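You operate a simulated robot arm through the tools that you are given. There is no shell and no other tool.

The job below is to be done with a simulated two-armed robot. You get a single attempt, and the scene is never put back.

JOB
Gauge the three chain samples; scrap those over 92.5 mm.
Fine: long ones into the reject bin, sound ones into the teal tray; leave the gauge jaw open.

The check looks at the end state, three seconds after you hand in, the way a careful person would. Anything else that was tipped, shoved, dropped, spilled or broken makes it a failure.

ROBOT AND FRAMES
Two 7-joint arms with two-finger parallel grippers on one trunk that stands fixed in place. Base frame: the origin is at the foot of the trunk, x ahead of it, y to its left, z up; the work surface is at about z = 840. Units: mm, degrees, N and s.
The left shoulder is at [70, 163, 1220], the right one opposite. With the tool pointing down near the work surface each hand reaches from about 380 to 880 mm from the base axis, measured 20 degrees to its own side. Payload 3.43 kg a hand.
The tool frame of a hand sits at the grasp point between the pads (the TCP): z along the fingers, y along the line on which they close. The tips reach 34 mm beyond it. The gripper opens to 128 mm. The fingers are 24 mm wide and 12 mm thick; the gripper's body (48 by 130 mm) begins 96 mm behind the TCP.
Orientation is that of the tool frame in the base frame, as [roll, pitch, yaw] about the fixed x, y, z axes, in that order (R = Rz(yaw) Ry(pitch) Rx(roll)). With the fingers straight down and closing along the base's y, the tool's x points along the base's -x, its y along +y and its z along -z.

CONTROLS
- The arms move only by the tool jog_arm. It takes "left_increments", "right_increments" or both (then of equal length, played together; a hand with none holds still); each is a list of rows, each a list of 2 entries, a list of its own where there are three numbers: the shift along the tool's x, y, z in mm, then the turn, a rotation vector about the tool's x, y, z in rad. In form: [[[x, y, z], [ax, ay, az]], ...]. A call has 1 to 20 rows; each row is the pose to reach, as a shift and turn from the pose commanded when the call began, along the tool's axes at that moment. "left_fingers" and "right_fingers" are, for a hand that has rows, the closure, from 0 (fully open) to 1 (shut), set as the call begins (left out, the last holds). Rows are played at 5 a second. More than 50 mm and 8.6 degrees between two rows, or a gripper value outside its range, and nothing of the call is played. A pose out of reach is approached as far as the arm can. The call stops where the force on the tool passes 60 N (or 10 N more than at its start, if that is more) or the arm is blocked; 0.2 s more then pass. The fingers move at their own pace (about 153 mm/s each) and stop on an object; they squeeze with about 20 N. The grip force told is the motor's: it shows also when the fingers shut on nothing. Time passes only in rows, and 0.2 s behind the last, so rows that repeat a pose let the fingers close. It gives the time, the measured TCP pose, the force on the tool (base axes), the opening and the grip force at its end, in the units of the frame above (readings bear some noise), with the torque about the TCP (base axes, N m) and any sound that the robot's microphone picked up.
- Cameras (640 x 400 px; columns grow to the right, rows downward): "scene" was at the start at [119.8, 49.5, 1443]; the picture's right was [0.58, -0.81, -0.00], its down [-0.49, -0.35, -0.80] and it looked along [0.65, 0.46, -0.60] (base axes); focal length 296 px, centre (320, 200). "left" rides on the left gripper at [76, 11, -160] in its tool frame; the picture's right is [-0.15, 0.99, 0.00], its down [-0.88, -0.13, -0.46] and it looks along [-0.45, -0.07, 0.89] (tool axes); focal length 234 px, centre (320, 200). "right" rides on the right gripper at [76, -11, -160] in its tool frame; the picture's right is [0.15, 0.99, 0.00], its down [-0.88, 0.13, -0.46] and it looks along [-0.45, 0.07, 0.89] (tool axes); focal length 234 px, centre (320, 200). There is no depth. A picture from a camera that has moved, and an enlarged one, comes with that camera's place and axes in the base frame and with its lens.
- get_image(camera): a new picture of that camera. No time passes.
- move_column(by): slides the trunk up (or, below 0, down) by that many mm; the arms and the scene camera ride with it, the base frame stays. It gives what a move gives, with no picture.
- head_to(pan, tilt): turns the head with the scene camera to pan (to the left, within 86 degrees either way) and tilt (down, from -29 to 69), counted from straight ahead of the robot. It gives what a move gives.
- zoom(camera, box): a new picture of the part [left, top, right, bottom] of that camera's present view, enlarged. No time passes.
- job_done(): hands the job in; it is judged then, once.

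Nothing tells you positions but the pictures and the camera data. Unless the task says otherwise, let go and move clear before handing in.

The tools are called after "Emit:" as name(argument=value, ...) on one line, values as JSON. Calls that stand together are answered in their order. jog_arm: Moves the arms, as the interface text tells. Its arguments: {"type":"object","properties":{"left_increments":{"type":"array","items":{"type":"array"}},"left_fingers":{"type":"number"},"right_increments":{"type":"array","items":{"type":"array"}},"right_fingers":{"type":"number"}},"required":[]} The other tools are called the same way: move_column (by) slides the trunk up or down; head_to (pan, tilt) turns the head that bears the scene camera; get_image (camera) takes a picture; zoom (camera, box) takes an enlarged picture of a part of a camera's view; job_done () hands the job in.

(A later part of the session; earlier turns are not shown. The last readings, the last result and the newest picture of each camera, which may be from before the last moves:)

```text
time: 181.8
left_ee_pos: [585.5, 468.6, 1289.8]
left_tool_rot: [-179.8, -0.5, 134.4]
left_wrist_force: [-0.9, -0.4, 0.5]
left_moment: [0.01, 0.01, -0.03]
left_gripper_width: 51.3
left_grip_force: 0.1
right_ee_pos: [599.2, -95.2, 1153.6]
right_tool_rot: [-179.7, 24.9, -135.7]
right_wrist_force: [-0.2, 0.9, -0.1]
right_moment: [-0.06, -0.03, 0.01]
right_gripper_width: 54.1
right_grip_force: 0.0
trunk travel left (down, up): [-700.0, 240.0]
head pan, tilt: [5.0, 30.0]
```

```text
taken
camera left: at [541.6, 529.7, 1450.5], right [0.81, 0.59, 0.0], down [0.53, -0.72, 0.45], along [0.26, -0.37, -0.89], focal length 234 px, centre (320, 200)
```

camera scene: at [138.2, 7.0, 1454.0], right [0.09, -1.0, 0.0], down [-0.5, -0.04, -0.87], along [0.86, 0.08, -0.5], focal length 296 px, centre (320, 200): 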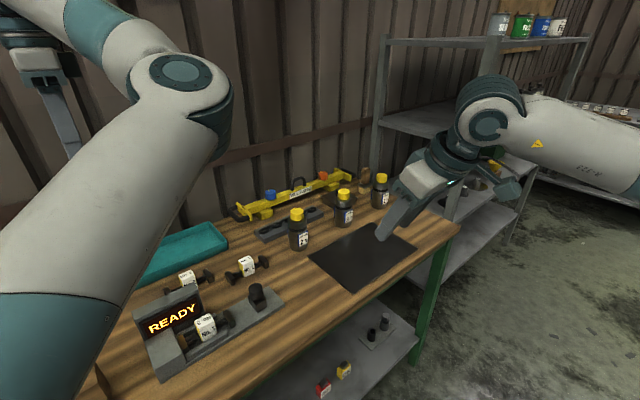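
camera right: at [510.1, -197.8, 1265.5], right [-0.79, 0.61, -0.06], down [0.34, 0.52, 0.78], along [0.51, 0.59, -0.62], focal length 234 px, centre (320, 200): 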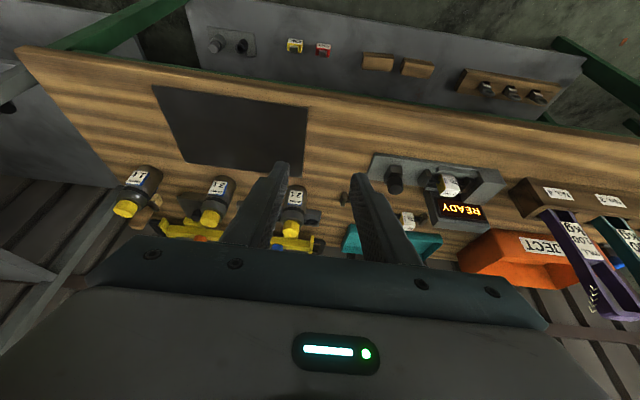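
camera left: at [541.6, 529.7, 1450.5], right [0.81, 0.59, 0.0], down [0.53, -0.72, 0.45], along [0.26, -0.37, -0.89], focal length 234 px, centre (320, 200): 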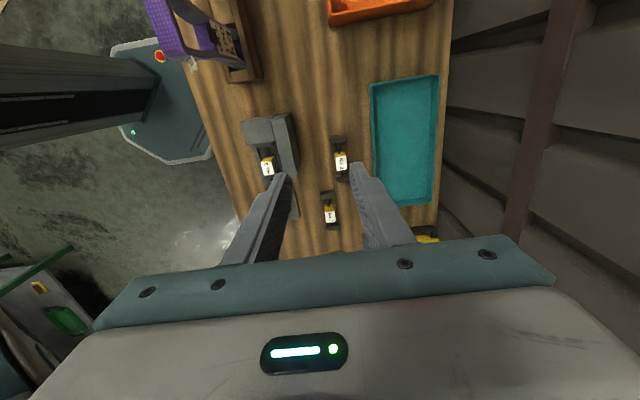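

I'll test whether the left hand reaches the hand-off spot with a plain vertical tool, staying high.

Emit:
jog_arm(left_increments=[[[-22, 0, 20], [0, 0, 0]], [[-44, -1, 40], [0, 0, 0]], [[-66, -1, 60], [0, 0, 0]], [[-88, -2, 80], [0, 0, 0]], [[-110, -2, 100], [0, 0, 0]], [[-132, -3, 120], [0, 0, 0]], [[-154, -3, 140], [0, 0, 0]], [[-176, -4, 160], [0, 0, 0]], [[-198, -4, 175], [0, 0, 0]], [[-220, -5, 190], [0, 0, 0]], [[-242, -5, 190], [0, 0, 0]], [[-264, -6, 190], [0, 0, 0]], [[-264, -6, 190], [0, 0, 0]]])

Emit:
get_image(camera="scene")

Emit:
get_image(camera="left")

```text
time: 184.6
left_ee_pos: [769.1, 277.4, 1096.5]
left_tool_rot: [-179.9, -0.5, 134.4]
left_wrist_force: [0.1, 0.0, -0.8]
left_moment: [-0.02, 0.0, -0.03]
left_gripper_width: 51.1
left_grip_force: 0.1
right_ee_pos: [599.0, -95.7, 1154.7]
right_tool_rot: [-179.8, 25.1, -135.6]
right_wrist_force: [-0.6, 0.3, 1.0]
right_moment: [0.02, -0.03, -0.02]
right_gripper_width: 53.9
right_grip_force: 0.2
trunk travel left (down, up): [-700.0, 240.0]
head pan, tilt: [5.0, 30.0]
```

```text
taken
camera scene: at [139.1, 7.0, 1453.9], right [0.09, -1.0, 0.0], down [-0.5, -0.04, -0.87], along [0.86, 0.08, -0.5], focal length 296 px, centre (320, 200)
```

scene: 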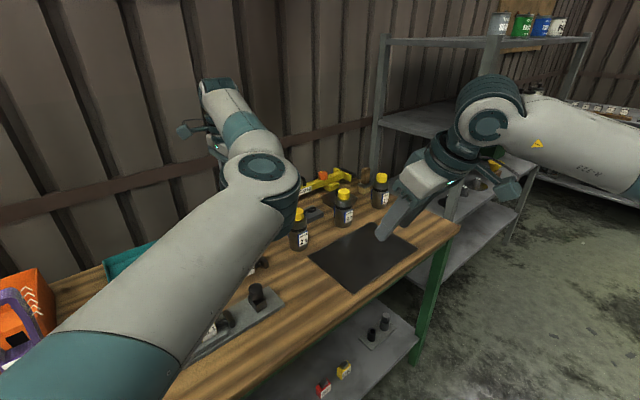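

```text
taken
camera left: at [724.2, 338.5, 1257.8], right [0.81, 0.59, -0.01], down [0.53, -0.72, 0.45], along [0.26, -0.37, -0.89], focal length 234 px, centre (320, 200)
```

left: 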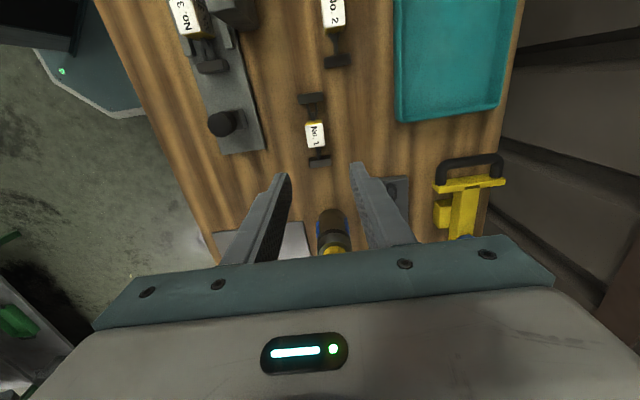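

The left hand reaches it with a vertical tool. I'll measure No. 1's position for the pick.

Emit:
zoom(camera="left", box=[270, 80, 370, 180])

```text
4.00 times, centred on (320, 130) of left
camera zoom: at [724.2, 338.5, 1257.8], right [0.81, 0.59, -0.01], down [0.53, -0.72, 0.45], along [0.26, -0.37, -0.89], focal length 937 px, centre (320, 480)
```

zoom: 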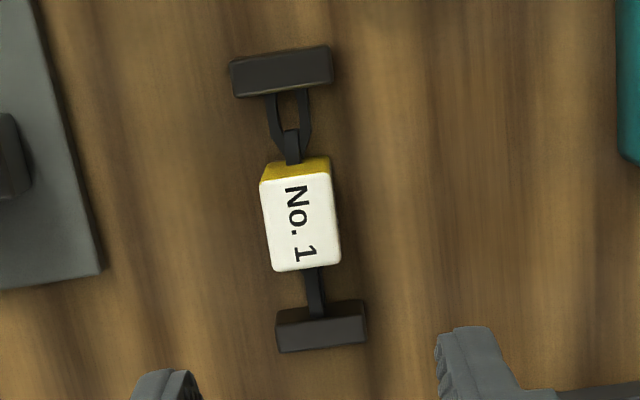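

Emit:
jog_arm(left_increments=[[[0, -9, 20], [0, 0, 0]], [[0, -9, 60], [0, 0, 0]], [[0, -9, 100], [0, 0, 0]], [[0, -9, 140], [0, 0, 0]], [[0, -9, 165], [0, 0, 0]], [[0, -9, 165], [0, 0, 0]]])

Emit:
zoom(camera="left", box=[240, 90, 400, 220])

Emit:
get_image(camera="scene")

```text
time: 186.0
left_ee_pos: [761.0, 271.5, 934.5]
left_tool_rot: [-179.8, -0.5, 134.4]
left_wrist_force: [0.0, 0.3, 0.5]
left_moment: [-0.04, -0.01, -0.02]
left_gripper_width: 51.2
left_grip_force: 0.0
right_ee_pos: [598.9, -96.4, 1153.7]
right_tool_rot: [-179.9, 25.0, -135.7]
right_wrist_force: [0.2, 0.9, 0.0]
right_moment: [-0.02, -0.05, -0.01]
right_gripper_width: 53.9
right_grip_force: 0.0
trunk travel left (down, up): [-700.0, 240.0]
head pan, tilt: [5.0, 30.0]
```

```text
3.08 times, centred on (320, 155) of left
camera zoom: at [716.3, 331.6, 1094.4], right [0.81, 0.59, 0.0], down [0.53, -0.72, 0.45], along [0.26, -0.37, -0.89], focal length 720 px, centre (320, 338)
```

zoom: 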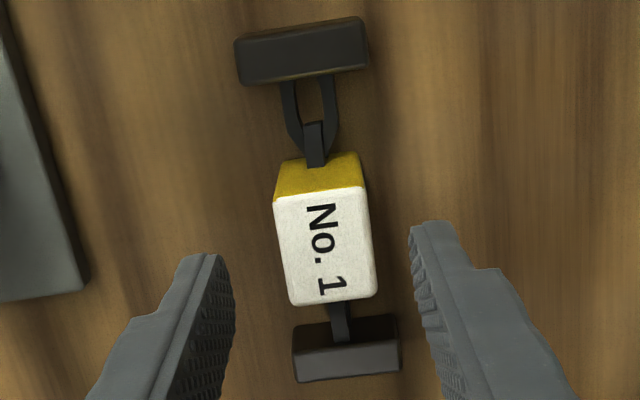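

```text
taken
camera scene: at [138.8, 6.4, 1453.9], right [0.09, -1.0, 0.0], down [-0.5, -0.04, -0.87], along [0.86, 0.08, -0.5], focal length 296 px, centre (320, 200)
```

scene: 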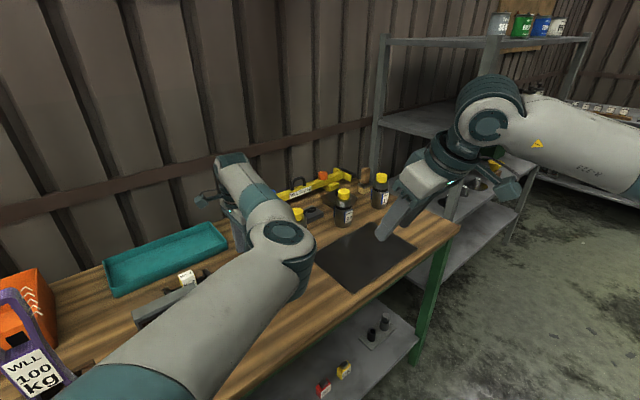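

Emit:
jog_arm(left_increments=[[[0, 0, 20], [0, 0, 0]], [[0, 0, 36], [0, 0, 0]], [[0, 0, 41], [0, 0, 0]], [[0, 0, 41], [0, 0, 0]]])

Emit:
jog_arm(left_increments=[[[0, 0, 0], [0, 0, 0]], [[0, 0, 0], [0, 0, 0]], [[0, 0, 0], [0, 0, 0]]], left_fingers=1)

Emit:
jog_arm(left_increments=[[[0, 0, -15], [0, 0, 0]], [[0, 0, -45], [0, 0, 0]], [[0, 0, -80], [0, 0, 0]], [[0, 0, -120], [0, 0, 0]], [[0, 0, -160], [0, 0, 0]], [[0, 0, -200], [0, 0, 0]], [[0, 0, -200], [0, 0, 0]]])

Emit:
get_image(camera="left")

```text
time: 187.0
left_ee_pos: [759.3, 271.2, 892.2]
left_tool_rot: [-179.8, -0.5, 134.4]
left_wrist_force: [-1.0, -0.7, -0.2]
left_moment: [0.02, -0.02, -0.01]
left_gripper_width: 51.4
left_grip_force: 0.1
right_ee_pos: [600.2, -95.3, 1153.7]
right_tool_rot: [-180.0, 25.0, -135.6]
right_wrist_force: [0.5, -0.8, -0.2]
right_moment: [-0.01, -0.03, 0.01]
right_gripper_width: 54.0
right_grip_force: 0.0
trunk travel left (down, up): [-700.0, 240.0]
head pan, tilt: [5.0, 30.0]
```

```text
time: 187.8
left_ee_pos: [759.6, 269.7, 892.4]
left_tool_rot: [-179.8, -0.5, 134.4]
left_wrist_force: [0.5, 0.0, 0.9]
left_moment: [0.11, -0.07, -0.01]
left_gripper_width: 27.7
left_grip_force: 19.9
right_ee_pos: [600.3, -94.8, 1153.5]
right_tool_rot: [-179.9, 24.9, -135.6]
right_wrist_force: [0.3, 0.1, 0.3]
right_moment: [0.01, 0.02, 0.02]
right_gripper_width: 54.4
right_grip_force: 0.0
trunk travel left (down, up): [-700.0, 240.0]
head pan, tilt: [5.0, 30.0]
```

```text
time: 189.4
left_ee_pos: [760.0, 270.2, 1092.5]
left_tool_rot: [-179.7, -0.6, 134.4]
left_wrist_force: [1.0, -0.1, -3.0]
left_moment: [-0.02, 0.0, 0.03]
left_gripper_width: 27.8
left_grip_force: 20.4
right_ee_pos: [600.1, -96.2, 1153.3]
right_tool_rot: [-179.9, 24.9, -135.7]
right_wrist_force: [0.2, -0.2, 0.2]
right_moment: [0.02, 0.0, -0.01]
right_gripper_width: 53.6
right_grip_force: 0.1
trunk travel left (down, up): [-700.0, 240.0]
head pan, tilt: [5.0, 30.0]
```

```text
taken
camera left: at [716.0, 330.6, 1253.5], right [0.81, 0.59, -0.01], down [0.53, -0.72, 0.45], along [0.26, -0.37, -0.89], focal length 234 px, centre (320, 200)
```

left: 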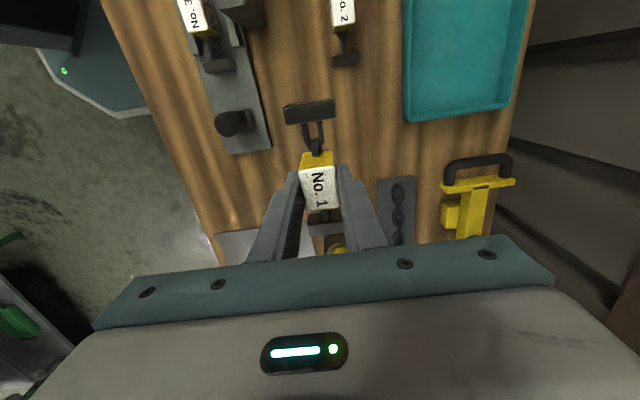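

No. 1 is held firmly in the left hand. I'll retrace the path up and across, then look at the reject bin from above.

Emit:
jog_arm(left_increments=[[[22, 0, -30], [0, 0, 0]], [[44, 1, -60], [0, 0, 0]], [[66, 1, -90], [0, 0, 0]], [[88, 2, -115], [0, 0, 0]], [[110, 3, -140], [0, 0, 0]], [[132, 4, -160], [0, 0, 0]], [[154, 5, -180], [0, 0, 0]], [[176, 6, -195], [0, 0, 0]], [[198, 8, -200], [0, 0, 0]], [[220, 10, -200], [0, 0, 0]], [[242, 13, -200], [0, 0, 0]], [[264, 16, -200], [0, 0, 0]], [[264, 16, -200], [0, 0, 0]]])

Emit:
get_image(camera="left")

Emit:
get_image(camera="scene")

```text
time: 192.2
left_ee_pos: [590.9, 470.6, 1293.7]
left_tool_rot: [-179.8, -0.4, 134.4]
left_wrist_force: [0.4, 1.0, -3.3]
left_moment: [0.0, -0.01, -0.02]
left_gripper_width: 27.9
left_grip_force: 20.4
right_ee_pos: [599.7, -95.9, 1154.2]
right_tool_rot: [-180.0, 25.1, -135.6]
right_wrist_force: [-0.1, 0.3, 0.4]
right_moment: [0.01, -0.02, 0.01]
right_gripper_width: 53.9
right_grip_force: 0.1
trunk travel left (down, up): [-700.0, 240.0]
head pan, tilt: [5.0, 30.0]
```

```text
taken
camera left: at [545.9, 530.9, 1454.7], right [0.81, 0.59, -0.01], down [0.53, -0.72, 0.45], along [0.26, -0.37, -0.89], focal length 234 px, centre (320, 200)
```

left: 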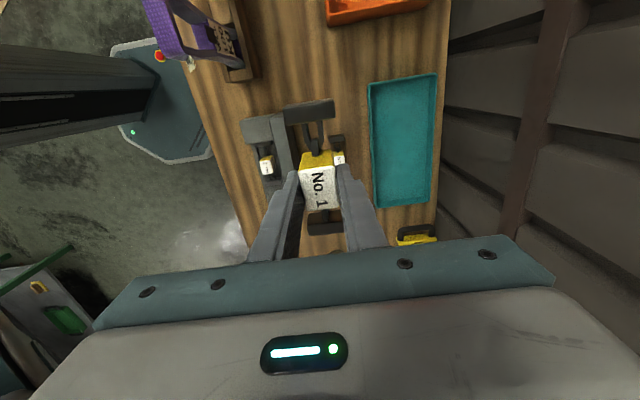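

```text
taken
camera scene: at [139.7, 6.5, 1453.8], right [0.09, -1.0, 0.0], down [-0.5, -0.04, -0.87], along [0.86, 0.08, -0.5], focal length 296 px, centre (320, 200)
```

scene: 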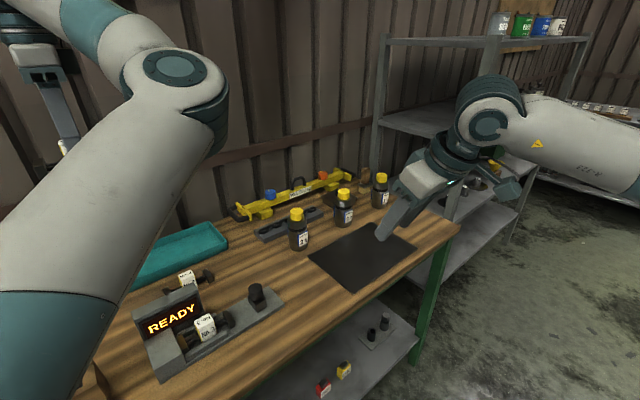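

Emit:
head_to(pan=60, tilt=35)

Emit:
get_image(camera="scene")

```text
time: 193.5
left_ee_pos: [590.3, 470.3, 1293.5]
left_tool_rot: [-179.8, -0.5, 134.4]
left_wrist_force: [-0.2, -0.5, -1.8]
left_moment: [0.02, -0.03, 0.0]
left_gripper_width: 27.8
left_grip_force: 20.2
right_ee_pos: [601.1, -96.8, 1154.2]
right_tool_rot: [-179.9, 25.0, -135.6]
right_wrist_force: [0.2, 1.0, 0.4]
right_moment: [0.0, -0.01, 0.01]
right_gripper_width: 54.3
right_grip_force: 0.1
trunk travel left (down, up): [-700.0, 240.0]
head pan, tilt: [60.0, 35.0]
```

```text
taken
camera scene: at [93.5, 75.4, 1446.1], right [0.87, -0.5, 0.0], down [-0.29, -0.5, -0.82], along [0.41, 0.71, -0.57], focal length 296 px, centre (320, 200)
```

scene: 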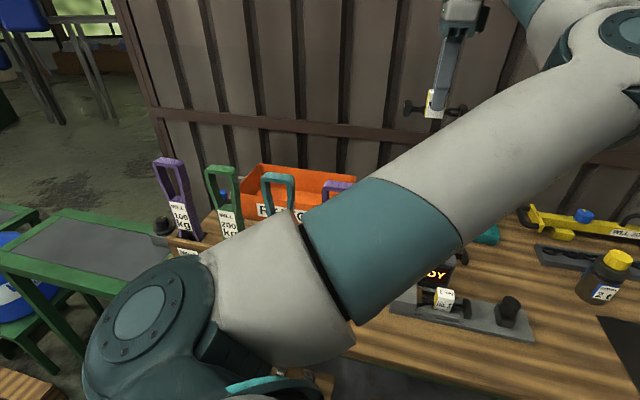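

Emit:
jog_arm(left_increments=[[[30, -8, -2], [0, 0, -0.114]], [[60, -17, -5], [0, 0, -0.227]], [[91, -25, -7], [0, 0, -0.341]], [[121, -34, -9], [0, 0, -0.455]], [[151, -42, -11], [0, 0, -0.569]], [[181, -50, -14], [0, 0, -0.682]], [[211, -59, -16], [0, 0, -0.796]], [[211, -59, -16], [0, 0, -0.796]]])

Emit:
get_image(camera="left")

Emit:
get_image(camera="scene")

```text
time: 195.3
left_ee_pos: [399.0, 579.1, 1314.2]
left_tool_rot: [179.8, -0.5, -179.9]
left_wrist_force: [-0.1, 0.4, -3.4]
left_moment: [0.04, 0.02, 0.0]
left_gripper_width: 27.7
left_grip_force: 19.9
right_ee_pos: [599.5, -96.2, 1152.6]
right_tool_rot: [-179.8, 25.0, -135.7]
right_wrist_force: [-0.3, -0.8, 0.0]
right_moment: [0.03, 0.0, -0.02]
right_gripper_width: 54.0
right_grip_force: 0.2
trunk travel left (down, up): [-700.0, 240.0]
head pan, tilt: [60.0, 35.0]
```

```text
taken
camera left: at [324.5, 589.2, 1474.7], right [0.14, 0.99, 0.0], down [0.89, -0.13, 0.45], along [0.44, -0.06, -0.89], focal length 234 px, centre (320, 200)
```

left: 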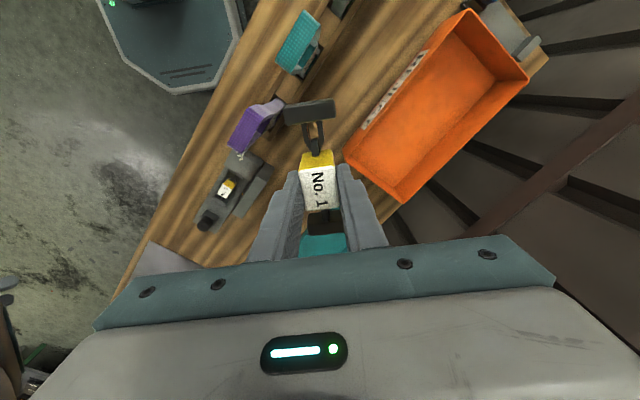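

```text
taken
camera scene: at [93.8, 74.7, 1446.1], right [0.87, -0.5, 0.0], down [-0.29, -0.5, -0.82], along [0.41, 0.71, -0.57], focal length 296 px, centre (320, 200)
```

scene: 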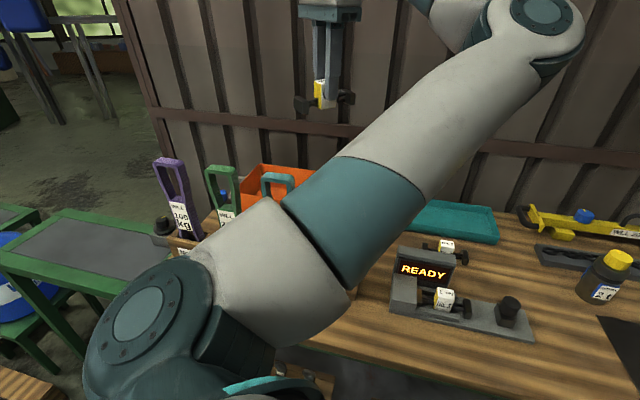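

Emit:
zoom(camera="left", box=[330, 0, 540, 210])

Emit:
zoom(camera="scene", box=[150, 140, 350, 260])

```text
1.90 times, centred on (435, 105) of left
camera zoom: at [324.5, 589.2, 1474.7], right [0.14, 0.99, 0.0], down [0.89, -0.13, 0.45], along [0.44, -0.06, -0.89], focal length 446 px, centre (101, 381)
```

zoom: 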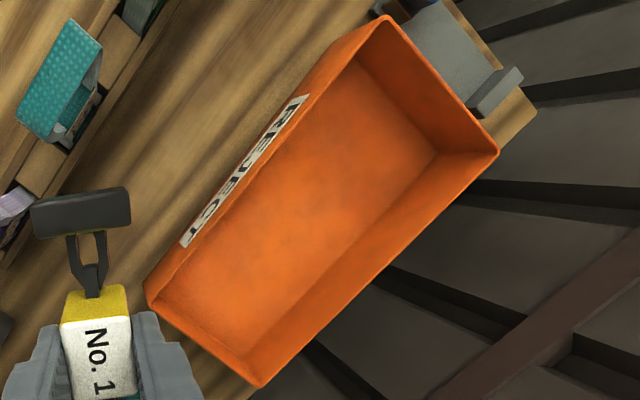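

```text
3.20 times, centred on (250, 200) of scene
camera zoom: at [93.8, 74.7, 1446.1], right [0.87, -0.5, 0.0], down [-0.29, -0.5, -0.82], along [0.41, 0.71, -0.57], focal length 947 px, centre (544, 200)
```

zoom: 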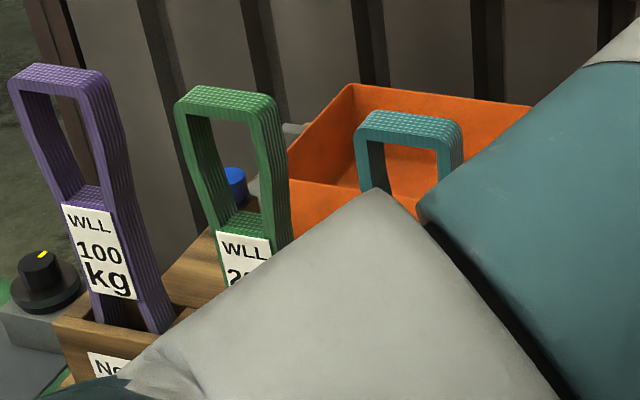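

The bin is about 340 by 210 mm, with its rim near z = 930. I'll move No. 1 over the near part of it, still high, and turn it to line up with the bin's long side.

Emit:
jog_arm(left_increments=[[[-10, 23, 0], [0, 0, 0.11]], [[-20, 46, 0], [0, 0, 0.22]], [[-30, 69, 0], [0, 0, 0.33]], [[-41, 92, 0], [0, 0, 0.44]], [[-51, 115, 0], [0, 0, 0.55]], [[-61, 138, 0], [0, 0, 0.66]], [[-71, 161, 0], [0, 0, 0.77]], [[-71, 161, 0], [0, 0, 0.8]], [[-71, 161, 0], [0, 0, 0.8]]])

Emit:
get_image(camera="left")

Emit:
get_image(camera="scene")

```text
time: 197.3
left_ee_pos: [471.9, 741.7, 1310.8]
left_tool_rot: [-179.9, -0.5, 134.1]
left_wrist_force: [0.6, 0.0, -3.7]
left_moment: [0.01, -0.04, 0.04]
left_gripper_width: 27.8
left_grip_force: 20.2
right_ee_pos: [599.7, -95.4, 1153.8]
right_tool_rot: [-179.9, 24.9, -135.7]
right_wrist_force: [-0.2, 0.0, 0.1]
right_moment: [0.0, 0.0, -0.02]
right_gripper_width: 53.9
right_grip_force: 0.1
trunk travel left (down, up): [-700.0, 240.0]
head pan, tilt: [60.0, 35.0]
```

```text
taken
camera left: at [427.1, 802.8, 1471.6], right [0.81, 0.58, -0.01], down [0.52, -0.72, 0.45], along [0.26, -0.37, -0.89], focal length 234 px, centre (320, 200)
```

left: 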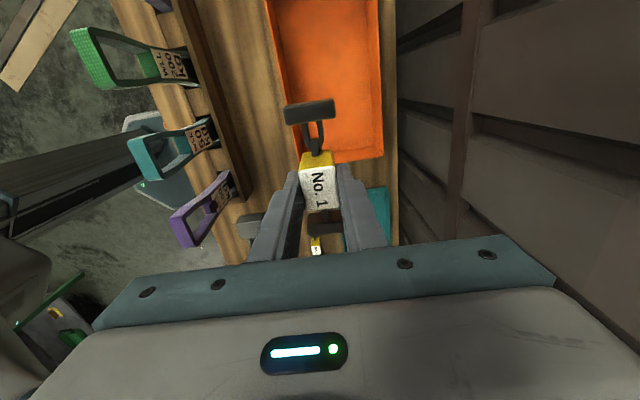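

```text
taken
camera scene: at [93.3, 75.5, 1446.0], right [0.87, -0.5, 0.0], down [-0.29, -0.5, -0.82], along [0.41, 0.71, -0.57], focal length 296 px, centre (320, 200)
```

scene: 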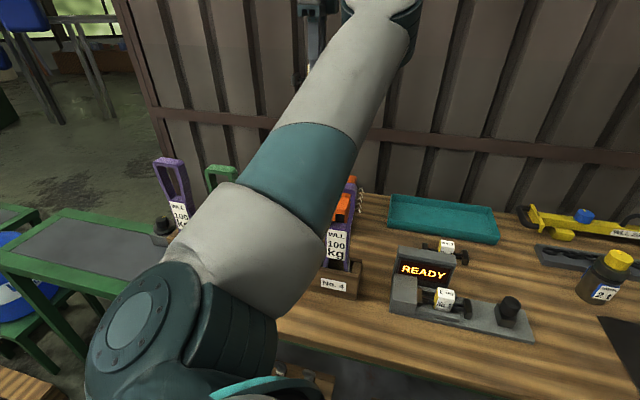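

Emit:
move_column(by=150)

Emit:
jog_arm(left_increments=[[[0, 0, 35], [0, 0, 0]], [[0, 0, 70], [0, 0, 0]], [[0, 0, 105], [0, 0, 0]], [[0, 0, 140], [0, 0, 0]], [[0, 0, 175], [0, 0, 0]], [[0, 0, 210], [0, 0, 0]], [[0, 0, 245], [0, 0, 0]], [[0, 0, 280], [0, 0, 0]], [[0, 0, 310], [0, 0, 0]], [[0, 0, 310], [0, 0, 0]]])

Emit:
get_image(camera="left")

Emit:
get_image(camera="scene")

```text
time: 199.0
left_ee_pos: [470.3, 743.2, 1461.9]
left_tool_rot: [-179.7, -0.5, 134.3]
left_wrist_force: [1.0, 0.5, -3.9]
left_moment: [0.02, 0.01, 0.0]
left_gripper_width: 27.8
left_grip_force: 20.3
right_ee_pos: [598.3, -96.4, 1304.1]
right_tool_rot: [-179.9, 24.9, -135.6]
right_wrist_force: [0.4, -0.5, 0.4]
right_moment: [-0.01, -0.03, -0.01]
right_gripper_width: 54.1
right_grip_force: 0.2
trunk travel left (down, up): [-850.0, 90.0]
head pan, tilt: [60.0, 35.0]
```

```text
time: 201.2
left_ee_pos: [466.7, 742.3, 1150.4]
left_tool_rot: [-179.8, -0.5, 134.3]
left_wrist_force: [0.0, 0.5, -2.6]
left_moment: [-0.01, -0.01, 0.03]
left_gripper_width: 27.5
left_grip_force: 20.2
right_ee_pos: [600.7, -95.3, 1303.4]
right_tool_rot: [-180.0, 24.9, -135.6]
right_wrist_force: [-0.3, 0.6, -0.6]
right_moment: [0.0, 0.0, 0.0]
right_gripper_width: 54.0
right_grip_force: 0.0
trunk travel left (down, up): [-850.0, 90.0]
head pan, tilt: [60.0, 35.0]
```

```text
taken
camera left: at [422.6, 804.2, 1311.0], right [0.81, 0.58, -0.01], down [0.52, -0.72, 0.45], along [0.26, -0.37, -0.89], focal length 234 px, centre (320, 200)
```

left: 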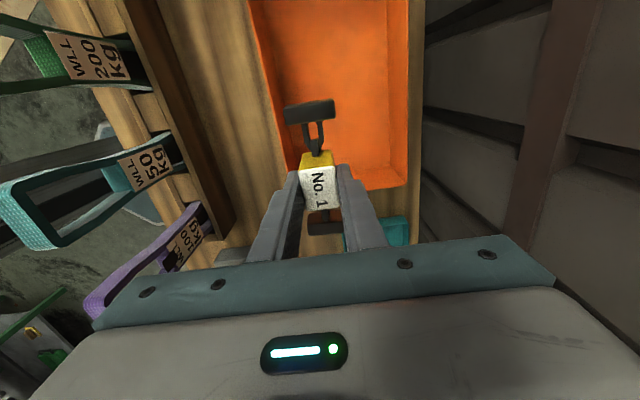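

```text
taken
camera scene: at [93.2, 75.2, 1596.1], right [0.87, -0.5, 0.0], down [-0.29, -0.5, -0.82], along [0.41, 0.71, -0.57], focal length 296 px, centre (320, 200)
```

scene: 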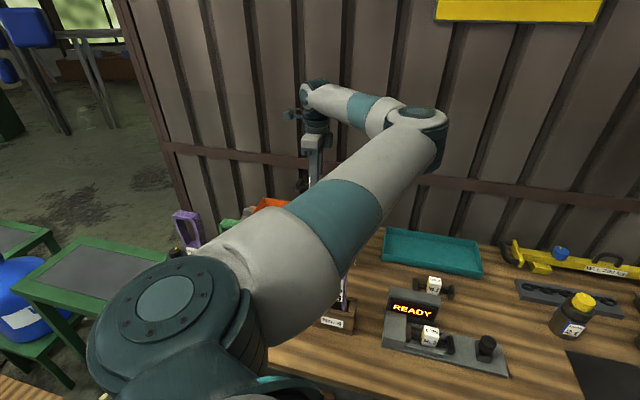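

The posture is good and the sample is well inside the bin's outline. I'll lower it until it's just above the bin floor.

Emit:
jog_arm(left_increments=[[[0, 0, 35], [0, 0, 0]], [[0, 0, 70], [0, 0, 0]], [[0, 0, 105], [0, 0, 0]], [[0, 0, 140], [0, 0, 0]], [[0, 0, 140], [0, 0, 0]]])

Emit:
get_image(camera="left")

Emit:
get_image(camera="scene")

```text
time: 202.4
left_ee_pos: [468.8, 743.5, 1012.5]
left_tool_rot: [-179.8, -0.4, 134.2]
left_wrist_force: [-1.0, 0.4, -3.0]
left_moment: [0.02, 0.01, -0.01]
left_gripper_width: 27.6
left_grip_force: 19.9
right_ee_pos: [599.8, -96.4, 1303.8]
right_tool_rot: [-180.0, 25.0, -135.6]
right_wrist_force: [0.1, 0.4, -0.1]
right_moment: [0.0, 0.01, -0.02]
right_gripper_width: 53.8
right_grip_force: 0.0
trunk travel left (down, up): [-850.0, 90.0]
head pan, tilt: [60.0, 35.0]
```

```text
taken
camera left: at [423.9, 804.5, 1172.8], right [0.81, 0.58, 0.0], down [0.52, -0.72, 0.45], along [0.26, -0.37, -0.89], focal length 234 px, centre (320, 200)
```

left: 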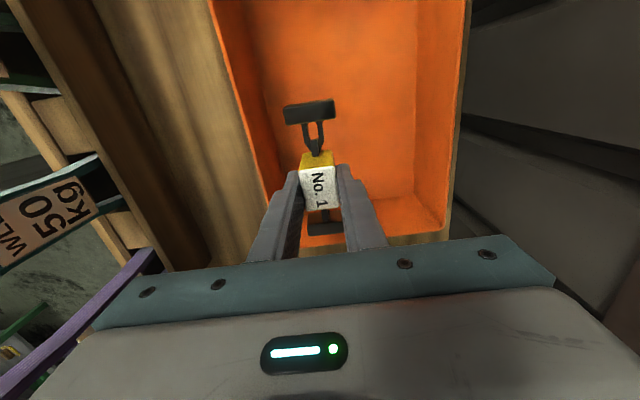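

```text
taken
camera scene: at [93.1, 75.3, 1596.1], right [0.87, -0.5, 0.0], down [-0.29, -0.5, -0.82], along [0.41, 0.71, -0.57], focal length 296 px, centre (320, 200)
```

scene: 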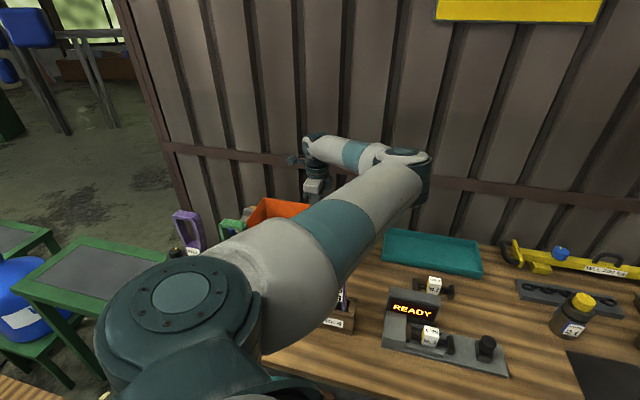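

Emit:
jog_arm(left_increments=[[[20, 0, 0], [0, 0, 0]], [[20, 0, 35], [0, 0, 0]], [[20, 0, 70], [0, 0, 0]], [[20, 0, 95], [0, 0, 0]], [[20, 0, 105], [0, 0, 0]], [[20, 0, 105], [0, 0, 0]]])

Emit:
get_image(camera="left")

```text
time: 203.8
left_ee_pos: [452.5, 758.4, 906.2]
left_tool_rot: [-179.7, -0.5, 134.2]
left_wrist_force: [0.2, -0.1, -3.5]
left_moment: [0.01, 0.01, 0.0]
left_gripper_width: 27.9
left_grip_force: 19.8
right_ee_pos: [599.3, -95.8, 1304.5]
right_tool_rot: [-179.9, 24.9, -135.6]
right_wrist_force: [0.4, 0.2, 0.6]
right_moment: [-0.02, 0.0, 0.0]
right_gripper_width: 54.1
right_grip_force: 0.0
trunk travel left (down, up): [-850.0, 90.0]
head pan, tilt: [60.0, 35.0]
```

```text
taken
camera left: at [408.3, 820.5, 1066.2], right [0.81, 0.58, -0.01], down [0.52, -0.72, 0.45], along [0.26, -0.37, -0.89], focal length 234 px, centre (320, 200)
```

left: 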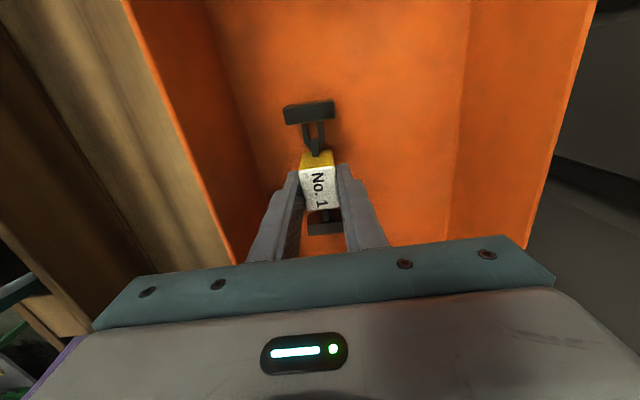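

Inside the bin and near its floor. I'll ease down to contact and release.

Emit:
jog_arm(left_increments=[[[0, 0, 3], [0, 0, 0]], [[0, 0, 6], [0, 0, 0]], [[0, 0, 8], [0, 0, 0]], [[0, 0, 8], [0, 0, 0]]])

```text
time: 204.8
left_ee_pos: [452.4, 759.3, 898.3]
left_tool_rot: [-179.9, -0.5, 134.1]
left_wrist_force: [0.1, -0.2, -3.4]
left_moment: [-0.02, 0.01, 0.02]
left_gripper_width: 27.7
left_grip_force: 20.0
right_ee_pos: [600.5, -96.2, 1303.4]
right_tool_rot: [-179.9, 24.8, -135.7]
right_wrist_force: [0.2, -0.9, -0.1]
right_moment: [0.02, -0.04, 0.01]
right_gripper_width: 54.2
right_grip_force: 0.1
trunk travel left (down, up): [-850.0, 90.0]
head pan, tilt: [60.0, 35.0]
```

Emit:
jog_arm(left_increments=[[[0, 0, 1.5], [0, 0, 0]], [[0, 0, 3], [0, 0, 0]], [[0, 0, 3], [0, 0, 0]]])

Emit:
jog_arm(left_increments=[[[0, 0, 0], [0, 0, 0]], [[0, 0, 0], [0, 0, 0]]], left_fingers=0.65)

Emit:
jog_arm(left_increments=[[[0, 0, -30], [0, 0, 0]], [[0, 0, -65], [0, 0, 0]], [[0, 0, -100], [0, 0, 0]], [[0, 0, -135], [0, 0, 0]], [[0, 0, -170], [0, 0, 0]], [[0, 0, -205], [0, 0, 0]], [[0, 0, -240], [0, 0, 0]], [[0, 0, -240], [0, 0, 0]]])

Emit:
get_image(camera="left")

```text
time: 205.6
left_ee_pos: [452.5, 757.8, 896.9]
left_tool_rot: [180.0, -0.5, 134.2]
left_wrist_force: [3.1, 5.7, 17.0]
left_moment: [0.17, -0.12, 0.06]
left_gripper_width: 27.9
left_grip_force: 20.0
right_ee_pos: [598.6, -94.8, 1305.2]
right_tool_rot: [-180.0, 25.0, -135.7]
right_wrist_force: [-0.4, -1.1, 0.2]
right_moment: [0.03, 0.0, -0.01]
right_gripper_width: 54.0
right_grip_force: 0.1
trunk travel left (down, up): [-850.0, 90.0]
head pan, tilt: [60.0, 35.0]
```

```text
time: 206.2
left_ee_pos: [451.1, 756.3, 895.3]
left_tool_rot: [-179.8, -0.5, 134.2]
left_wrist_force: [-0.1, 0.4, 0.2]
left_moment: [-0.01, 0.01, 0.0]
left_gripper_width: 44.8
left_grip_force: 0.0
right_ee_pos: [599.7, -96.9, 1303.7]
right_tool_rot: [-179.9, 25.0, -135.6]
right_wrist_force: [0.1, 0.1, -0.5]
right_moment: [-0.01, -0.01, 0.01]
right_gripper_width: 54.1
right_grip_force: 0.0
trunk travel left (down, up): [-850.0, 90.0]
head pan, tilt: [60.0, 35.0]
```

```text
time: 208.0
left_ee_pos: [453.3, 755.4, 1135.7]
left_tool_rot: [-179.7, -0.4, 134.2]
left_wrist_force: [-0.1, -0.5, -0.6]
left_moment: [-0.01, 0.03, -0.03]
left_gripper_width: 44.7
left_grip_force: 0.1
right_ee_pos: [600.2, -95.6, 1302.4]
right_tool_rot: [-179.9, 24.9, -135.6]
right_wrist_force: [0.1, -0.1, 0.2]
right_moment: [0.01, 0.0, 0.0]
right_gripper_width: 53.8
right_grip_force: 0.0
trunk travel left (down, up): [-850.0, 90.0]
head pan, tilt: [60.0, 35.0]
```

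```text
taken
camera left: at [409.0, 815.4, 1295.9], right [0.81, 0.58, -0.01], down [0.52, -0.72, 0.45], along [0.26, -0.37, -0.89], focal length 234 px, centre (320, 200)
```

left: 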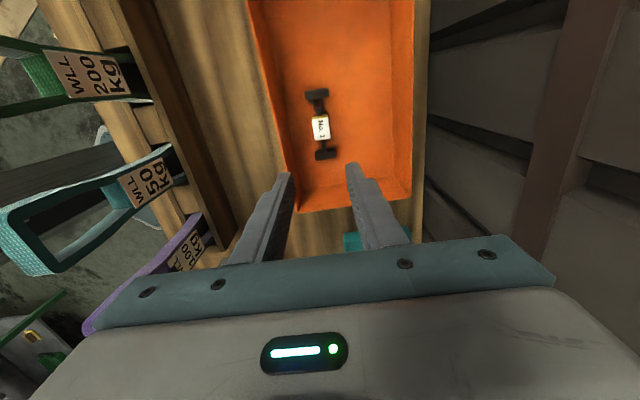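

No. 1 is in the reject bin. Next the left hand fetches No. 2, so I'll move back over the bench high up and then lower the trunk.

Emit:
jog_arm(left_increments=[[[0, 0, -60], [0, 0, 0]]])

Emit:
jog_arm(left_increments=[[[0, 0, -40], [0, 0, 0]], [[0, 0, -80], [0, 0, 0]], [[0, 0, -120], [0, 0, 0]], [[-32, -11, -150], [0, 0, 0]], [[-64, -22, -165], [0, 0, 0]], [[-96, -32, -165], [0, 0, 0]], [[-128, -43, -165], [0, 0, 0]], [[-161, -54, -165], [0, 0, 0]], [[-193, -65, -165], [0, 0, 0]], [[-225, -75, -165], [0, 0, 0]], [[-257, -86, -165], [0, 0, 0]], [[-289, -97, -165], [0, 0, 0]], [[-289, -97, -165], [0, 0, 0]]])

Emit:
get_image(camera="left")

Emit:
get_image(camera="scene")

```text
refused: row 1 steps farther than a row can; nothing moved
```

```text
time: 210.8
left_ee_pos: [586.9, 481.3, 1298.9]
left_tool_rot: [-179.9, -0.5, 134.3]
left_wrist_force: [0.6, 1.0, 0.0]
left_moment: [-0.02, -0.01, -0.01]
left_gripper_width: 44.9
left_grip_force: 0.0
right_ee_pos: [599.9, -96.1, 1303.3]
right_tool_rot: [-179.9, 24.9, -135.6]
right_wrist_force: [-0.5, 0.1, 0.4]
right_moment: [0.0, -0.05, 0.01]
right_gripper_width: 54.0
right_grip_force: 0.0
trunk travel left (down, up): [-850.0, 90.0]
head pan, tilt: [60.0, 35.0]
```

```text
taken
camera left: at [543.6, 542.7, 1459.7], right [0.81, 0.58, -0.01], down [0.52, -0.72, 0.45], along [0.26, -0.37, -0.89], focal length 234 px, centre (320, 200)
```

left: 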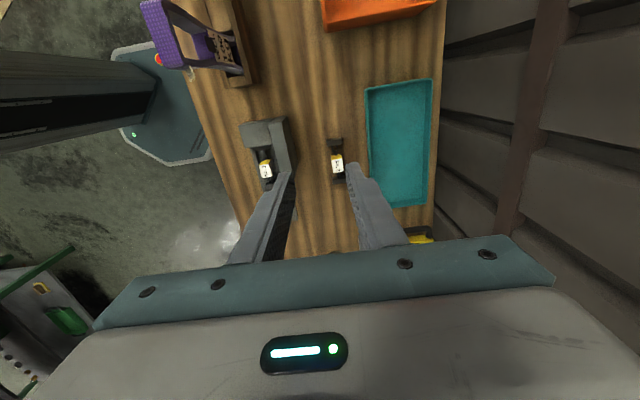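

```text
taken
camera scene: at [92.9, 75.9, 1596.1], right [0.87, -0.5, 0.0], down [-0.29, -0.5, -0.82], along [0.41, 0.71, -0.57], focal length 296 px, centre (320, 200)
```

scene: 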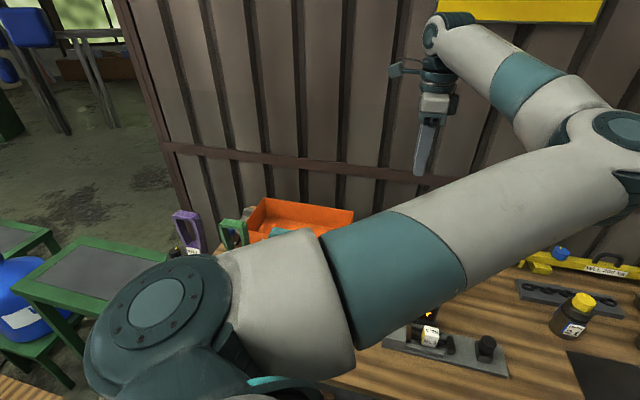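

Emit:
move_column(by=-150)

Emit:
head_to(pan=5, tilt=30)

Emit:
jog_arm(left_increments=[[[-18, 0, 8], [0, 0, 0]], [[-37, 1, 17], [0, 0, 0]], [[-55, 1, 25], [0, 0, 0]], [[-73, 2, 34], [0, 0, 0]], [[-92, 2, 42], [0, 0, 0]], [[-112, 3, 50], [0, 0, 0]], [[-112, 3, 50], [0, 0, 0]]])

Emit:
zoom(camera="left", box=[250, 70, 410, 220])

Emit:
get_image(camera="scene")

```text
time: 212.6
left_ee_pos: [587.8, 481.3, 1150.3]
left_tool_rot: [-179.7, -0.5, 134.2]
left_wrist_force: [1.2, 0.8, -0.3]
left_moment: [0.02, 0.02, 0.0]
left_gripper_width: 44.8
left_grip_force: 0.1
right_ee_pos: [599.3, -95.3, 1154.3]
right_tool_rot: [-179.9, 25.0, -135.6]
right_wrist_force: [-0.7, -0.1, 0.0]
right_moment: [-0.01, 0.0, 0.04]
right_gripper_width: 53.9
right_grip_force: 0.1
trunk travel left (down, up): [-700.0, 240.0]
head pan, tilt: [60.0, 35.0]
```

```text
time: 213.8
left_ee_pos: [588.5, 481.0, 1149.7]
left_tool_rot: [-179.7, -0.5, 134.2]
left_wrist_force: [-0.6, -0.4, -0.2]
left_moment: [0.01, 0.01, -0.01]
left_gripper_width: 44.9
left_grip_force: 0.1
right_ee_pos: [599.5, -95.0, 1153.4]
right_tool_rot: [-179.9, 24.9, -135.5]
right_wrist_force: [0.4, 0.3, 0.1]
right_moment: [0.02, -0.01, -0.01]
right_gripper_width: 53.8
right_grip_force: 0.0
trunk travel left (down, up): [-700.0, 240.0]
head pan, tilt: [5.0, 30.0]
```

```text
time: 215.4
left_ee_pos: [668.5, 402.1, 1100.3]
left_tool_rot: [-179.8, -0.4, 134.3]
left_wrist_force: [0.1, 1.3, -0.3]
left_moment: [-0.02, -0.03, -0.01]
left_gripper_width: 45.1
left_grip_force: 0.0
right_ee_pos: [600.2, -94.5, 1153.3]
right_tool_rot: [-179.9, 25.1, -135.6]
right_wrist_force: [-0.8, 0.0, 0.0]
right_moment: [-0.01, 0.01, -0.03]
right_gripper_width: 54.1
right_grip_force: 0.0
trunk travel left (down, up): [-700.0, 240.0]
head pan, tilt: [5.0, 30.0]
```

```text
2.67 times, centred on (330, 145) of left
camera zoom: at [623.7, 463.8, 1260.9], right [0.81, 0.58, -0.01], down [0.52, -0.72, 0.45], along [0.26, -0.37, -0.89], focal length 624 px, centre (293, 347)
```

zoom: 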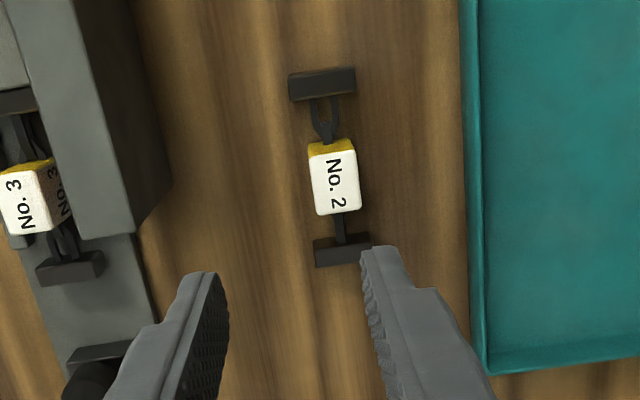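

```text
taken
camera scene: at [138.9, 7.1, 1453.9], right [0.09, -1.0, 0.0], down [-0.5, -0.04, -0.87], along [0.86, 0.08, -0.5], focal length 296 px, centre (320, 200)
```

scene: 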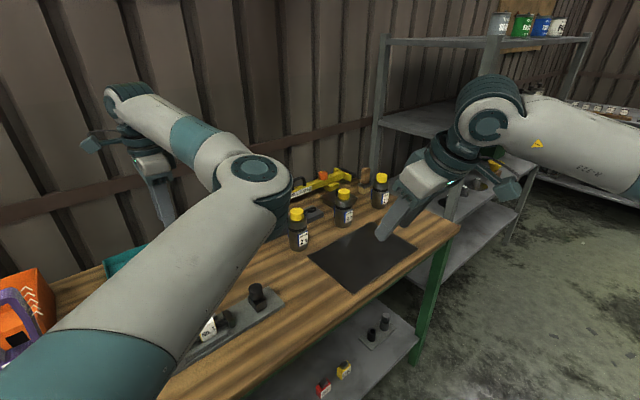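

Emit:
jog_arm(left_increments=[[[-5, 12, 20], [0, 0, 0]], [[-10, 23, 50], [0, 0, 0]], [[-10, 23, 90], [0, 0, 0]], [[-10, 23, 130], [0, 0, 0]], [[-10, 23, 160], [0, 0, 0]], [[-10, 23, 160], [0, 0, 0]]], left_fingers=0.6)

Emit:
zoom(camera="left", box=[240, 90, 400, 220])

```text
time: 216.8
left_ee_pos: [689.5, 412.1, 938.9]
left_tool_rot: [-179.8, -0.5, 134.2]
left_wrist_force: [0.0, -0.8, -0.3]
left_moment: [0.02, 0.01, -0.04]
left_gripper_width: 51.5
left_grip_force: 0.1
right_ee_pos: [598.8, -96.8, 1154.0]
right_tool_rot: [-180.0, 25.0, -135.6]
right_wrist_force: [0.5, -0.2, -0.1]
right_moment: [0.03, -0.01, 0.02]
right_gripper_width: 53.9
right_grip_force: 0.0
trunk travel left (down, up): [-700.0, 240.0]
head pan, tilt: [5.0, 30.0]
```

```text
3.08 times, centred on (320, 155) of left
camera zoom: at [645.6, 473.7, 1098.9], right [0.81, 0.58, 0.0], down [0.52, -0.72, 0.45], along [0.26, -0.37, -0.89], focal length 720 px, centre (320, 338)
```

zoom: 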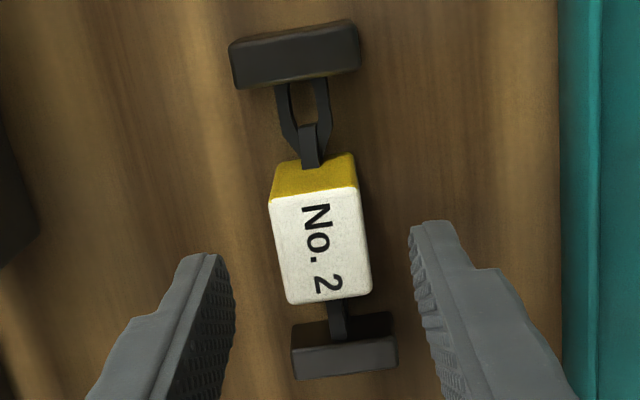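

Emit:
jog_arm(left_increments=[[[0, 0, 20], [0, 0, 0]], [[0, 0, 38], [0, 0, 0]], [[0, 0, 46], [0, 0, 0]], [[0, 0, 46], [0, 0, 0]]])

Emit:
jog_arm(left_increments=[[[0, 0, 0], [0, 0, 0]], [[0, 0, 0], [0, 0, 0]], [[0, 0, 0], [0, 0, 0]]], left_fingers=1)

Emit:
jog_arm(left_increments=[[[0, 0, -15], [0, 0, 0]], [[0, 0, -45], [0, 0, 0]], [[0, 0, -80], [0, 0, 0]], [[0, 0, -120], [0, 0, 0]], [[0, 0, -160], [0, 0, 0]], [[0, 0, -160], [0, 0, 0]]])

Emit:
get_image(camera="left")

```text
time: 217.8
left_ee_pos: [689.6, 413.4, 892.9]
left_tool_rot: [-179.9, -0.5, 134.2]
left_wrist_force: [-0.5, 0.0, 0.3]
left_moment: [0.01, 0.01, 0.0]
left_gripper_width: 51.0
left_grip_force: 0.0
right_ee_pos: [599.6, -96.3, 1152.7]
right_tool_rot: [-179.8, 24.9, -135.6]
right_wrist_force: [-0.6, -0.6, -0.1]
right_moment: [0.02, -0.03, -0.01]
right_gripper_width: 54.3
right_grip_force: 0.0
trunk travel left (down, up): [-700.0, 240.0]
head pan, tilt: [5.0, 30.0]
```

```text
time: 218.6
left_ee_pos: [689.8, 413.5, 892.6]
left_tool_rot: [-179.8, -0.6, 134.2]
left_wrist_force: [0.4, 0.1, 0.4]
left_moment: [0.0, -0.08, 0.05]
left_gripper_width: 27.6
left_grip_force: 19.4
right_ee_pos: [599.2, -95.5, 1153.2]
right_tool_rot: [-179.9, 25.0, -135.6]
right_wrist_force: [-1.1, 1.2, -0.1]
right_moment: [0.02, 0.0, -0.02]
right_gripper_width: 53.9
right_grip_force: 0.0
trunk travel left (down, up): [-700.0, 240.0]
head pan, tilt: [5.0, 30.0]
```

```text
time: 220.0
left_ee_pos: [689.7, 410.7, 1051.2]
left_tool_rot: [-179.6, -0.5, 134.2]
left_wrist_force: [-0.5, 0.6, -3.1]
left_moment: [-0.02, 0.0, 0.0]
left_gripper_width: 27.4
left_grip_force: 20.1
right_ee_pos: [600.6, -94.9, 1152.7]
right_tool_rot: [-179.9, 24.7, -135.6]
right_wrist_force: [-0.1, 0.2, -0.4]
right_moment: [0.0, 0.01, -0.03]
right_gripper_width: 53.6
right_grip_force: 0.0
trunk travel left (down, up): [-700.0, 240.0]
head pan, tilt: [5.0, 30.0]
```

```text
taken
camera left: at [646.1, 472.0, 1212.5], right [0.81, 0.58, -0.01], down [0.53, -0.72, 0.45], along [0.26, -0.37, -0.89], focal length 234 px, centre (320, 200)
```

left: 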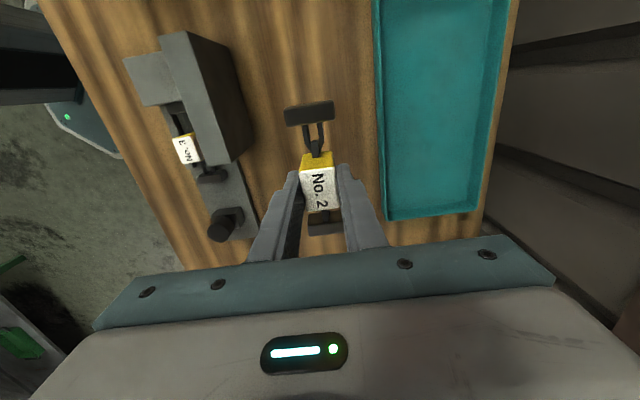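

No. 2 is held. I'll take it to the hand-off spot that No. 1 left.

Emit:
jog_arm(left_increments=[[[-21, -7, 0], [0, 0, 0]], [[-43, -13, 0], [0, 0, 0]], [[-64, -20, 0], [0, 0, 0]], [[-86, -26, 0], [0, 0, 0]], [[-107, -33, 0], [0, 0, 0]], [[-128, -40, 0], [0, 0, 0]], [[-150, -46, 0], [0, 0, 0]], [[-150, -46, 0], [0, 0, 0]]])

Emit:
jog_arm(left_increments=[[[0, 0, 35], [0, 0, 0]], [[0, 0, 70], [0, 0, 0]], [[0, 0, 105], [0, 0, 0]], [[0, 0, 135], [0, 0, 0]], [[0, 0, 150], [0, 0, 0]], [[0, 0, 154], [0, 0, 0]], [[0, 0, 154], [0, 0, 0]]])

Emit:
get_image(camera="left")

Emit:
get_image(camera="scene")

```text
time: 221.8
left_ee_pos: [763.7, 273.6, 1051.2]
left_tool_rot: [-179.8, -0.6, 134.3]
left_wrist_force: [-0.7, -0.5, -2.7]
left_moment: [0.01, 0.01, -0.02]
left_gripper_width: 27.5
left_grip_force: 20.8
right_ee_pos: [600.3, -95.0, 1153.2]
right_tool_rot: [-179.9, 25.0, -135.6]
right_wrist_force: [-0.5, 0.3, -0.7]
right_moment: [0.02, 0.01, 0.02]
right_gripper_width: 54.0
right_grip_force: 0.1
trunk travel left (down, up): [-700.0, 240.0]
head pan, tilt: [5.0, 30.0]
```

```text
time: 223.4
left_ee_pos: [763.3, 272.3, 894.7]
left_tool_rot: [-179.8, -0.4, 134.2]
left_wrist_force: [0.8, 0.3, -2.7]
left_moment: [-0.03, 0.0, -0.03]
left_gripper_width: 27.7
left_grip_force: 20.1
right_ee_pos: [600.7, -96.0, 1153.5]
right_tool_rot: [-180.0, 25.0, -135.6]
right_wrist_force: [0.0, 0.2, 0.2]
right_moment: [-0.01, -0.01, 0.0]
right_gripper_width: 53.9
right_grip_force: 0.1
trunk travel left (down, up): [-700.0, 240.0]
head pan, tilt: [5.0, 30.0]
```

```text
taken
camera left: at [717.9, 334.5, 1055.3], right [0.81, 0.58, -0.01], down [0.52, -0.72, 0.45], along [0.26, -0.37, -0.89], focal length 234 px, centre (320, 200)
```

left: 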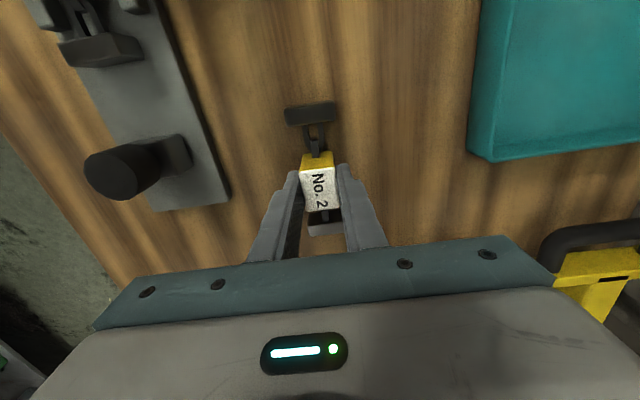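

```text
taken
camera scene: at [139.7, 6.9, 1453.8], right [0.09, -1.0, 0.0], down [-0.5, -0.04, -0.87], along [0.86, 0.08, -0.5], focal length 296 px, centre (320, 200)
```

scene: 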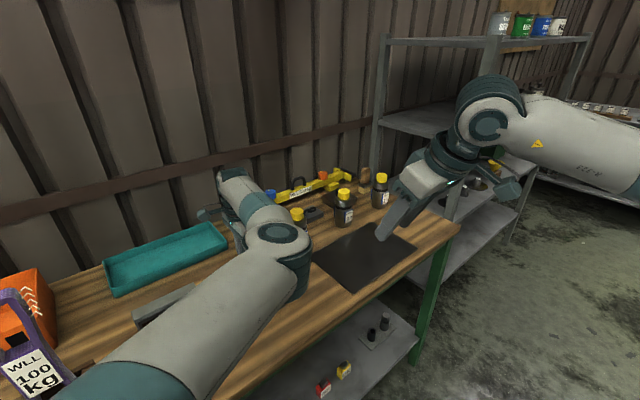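

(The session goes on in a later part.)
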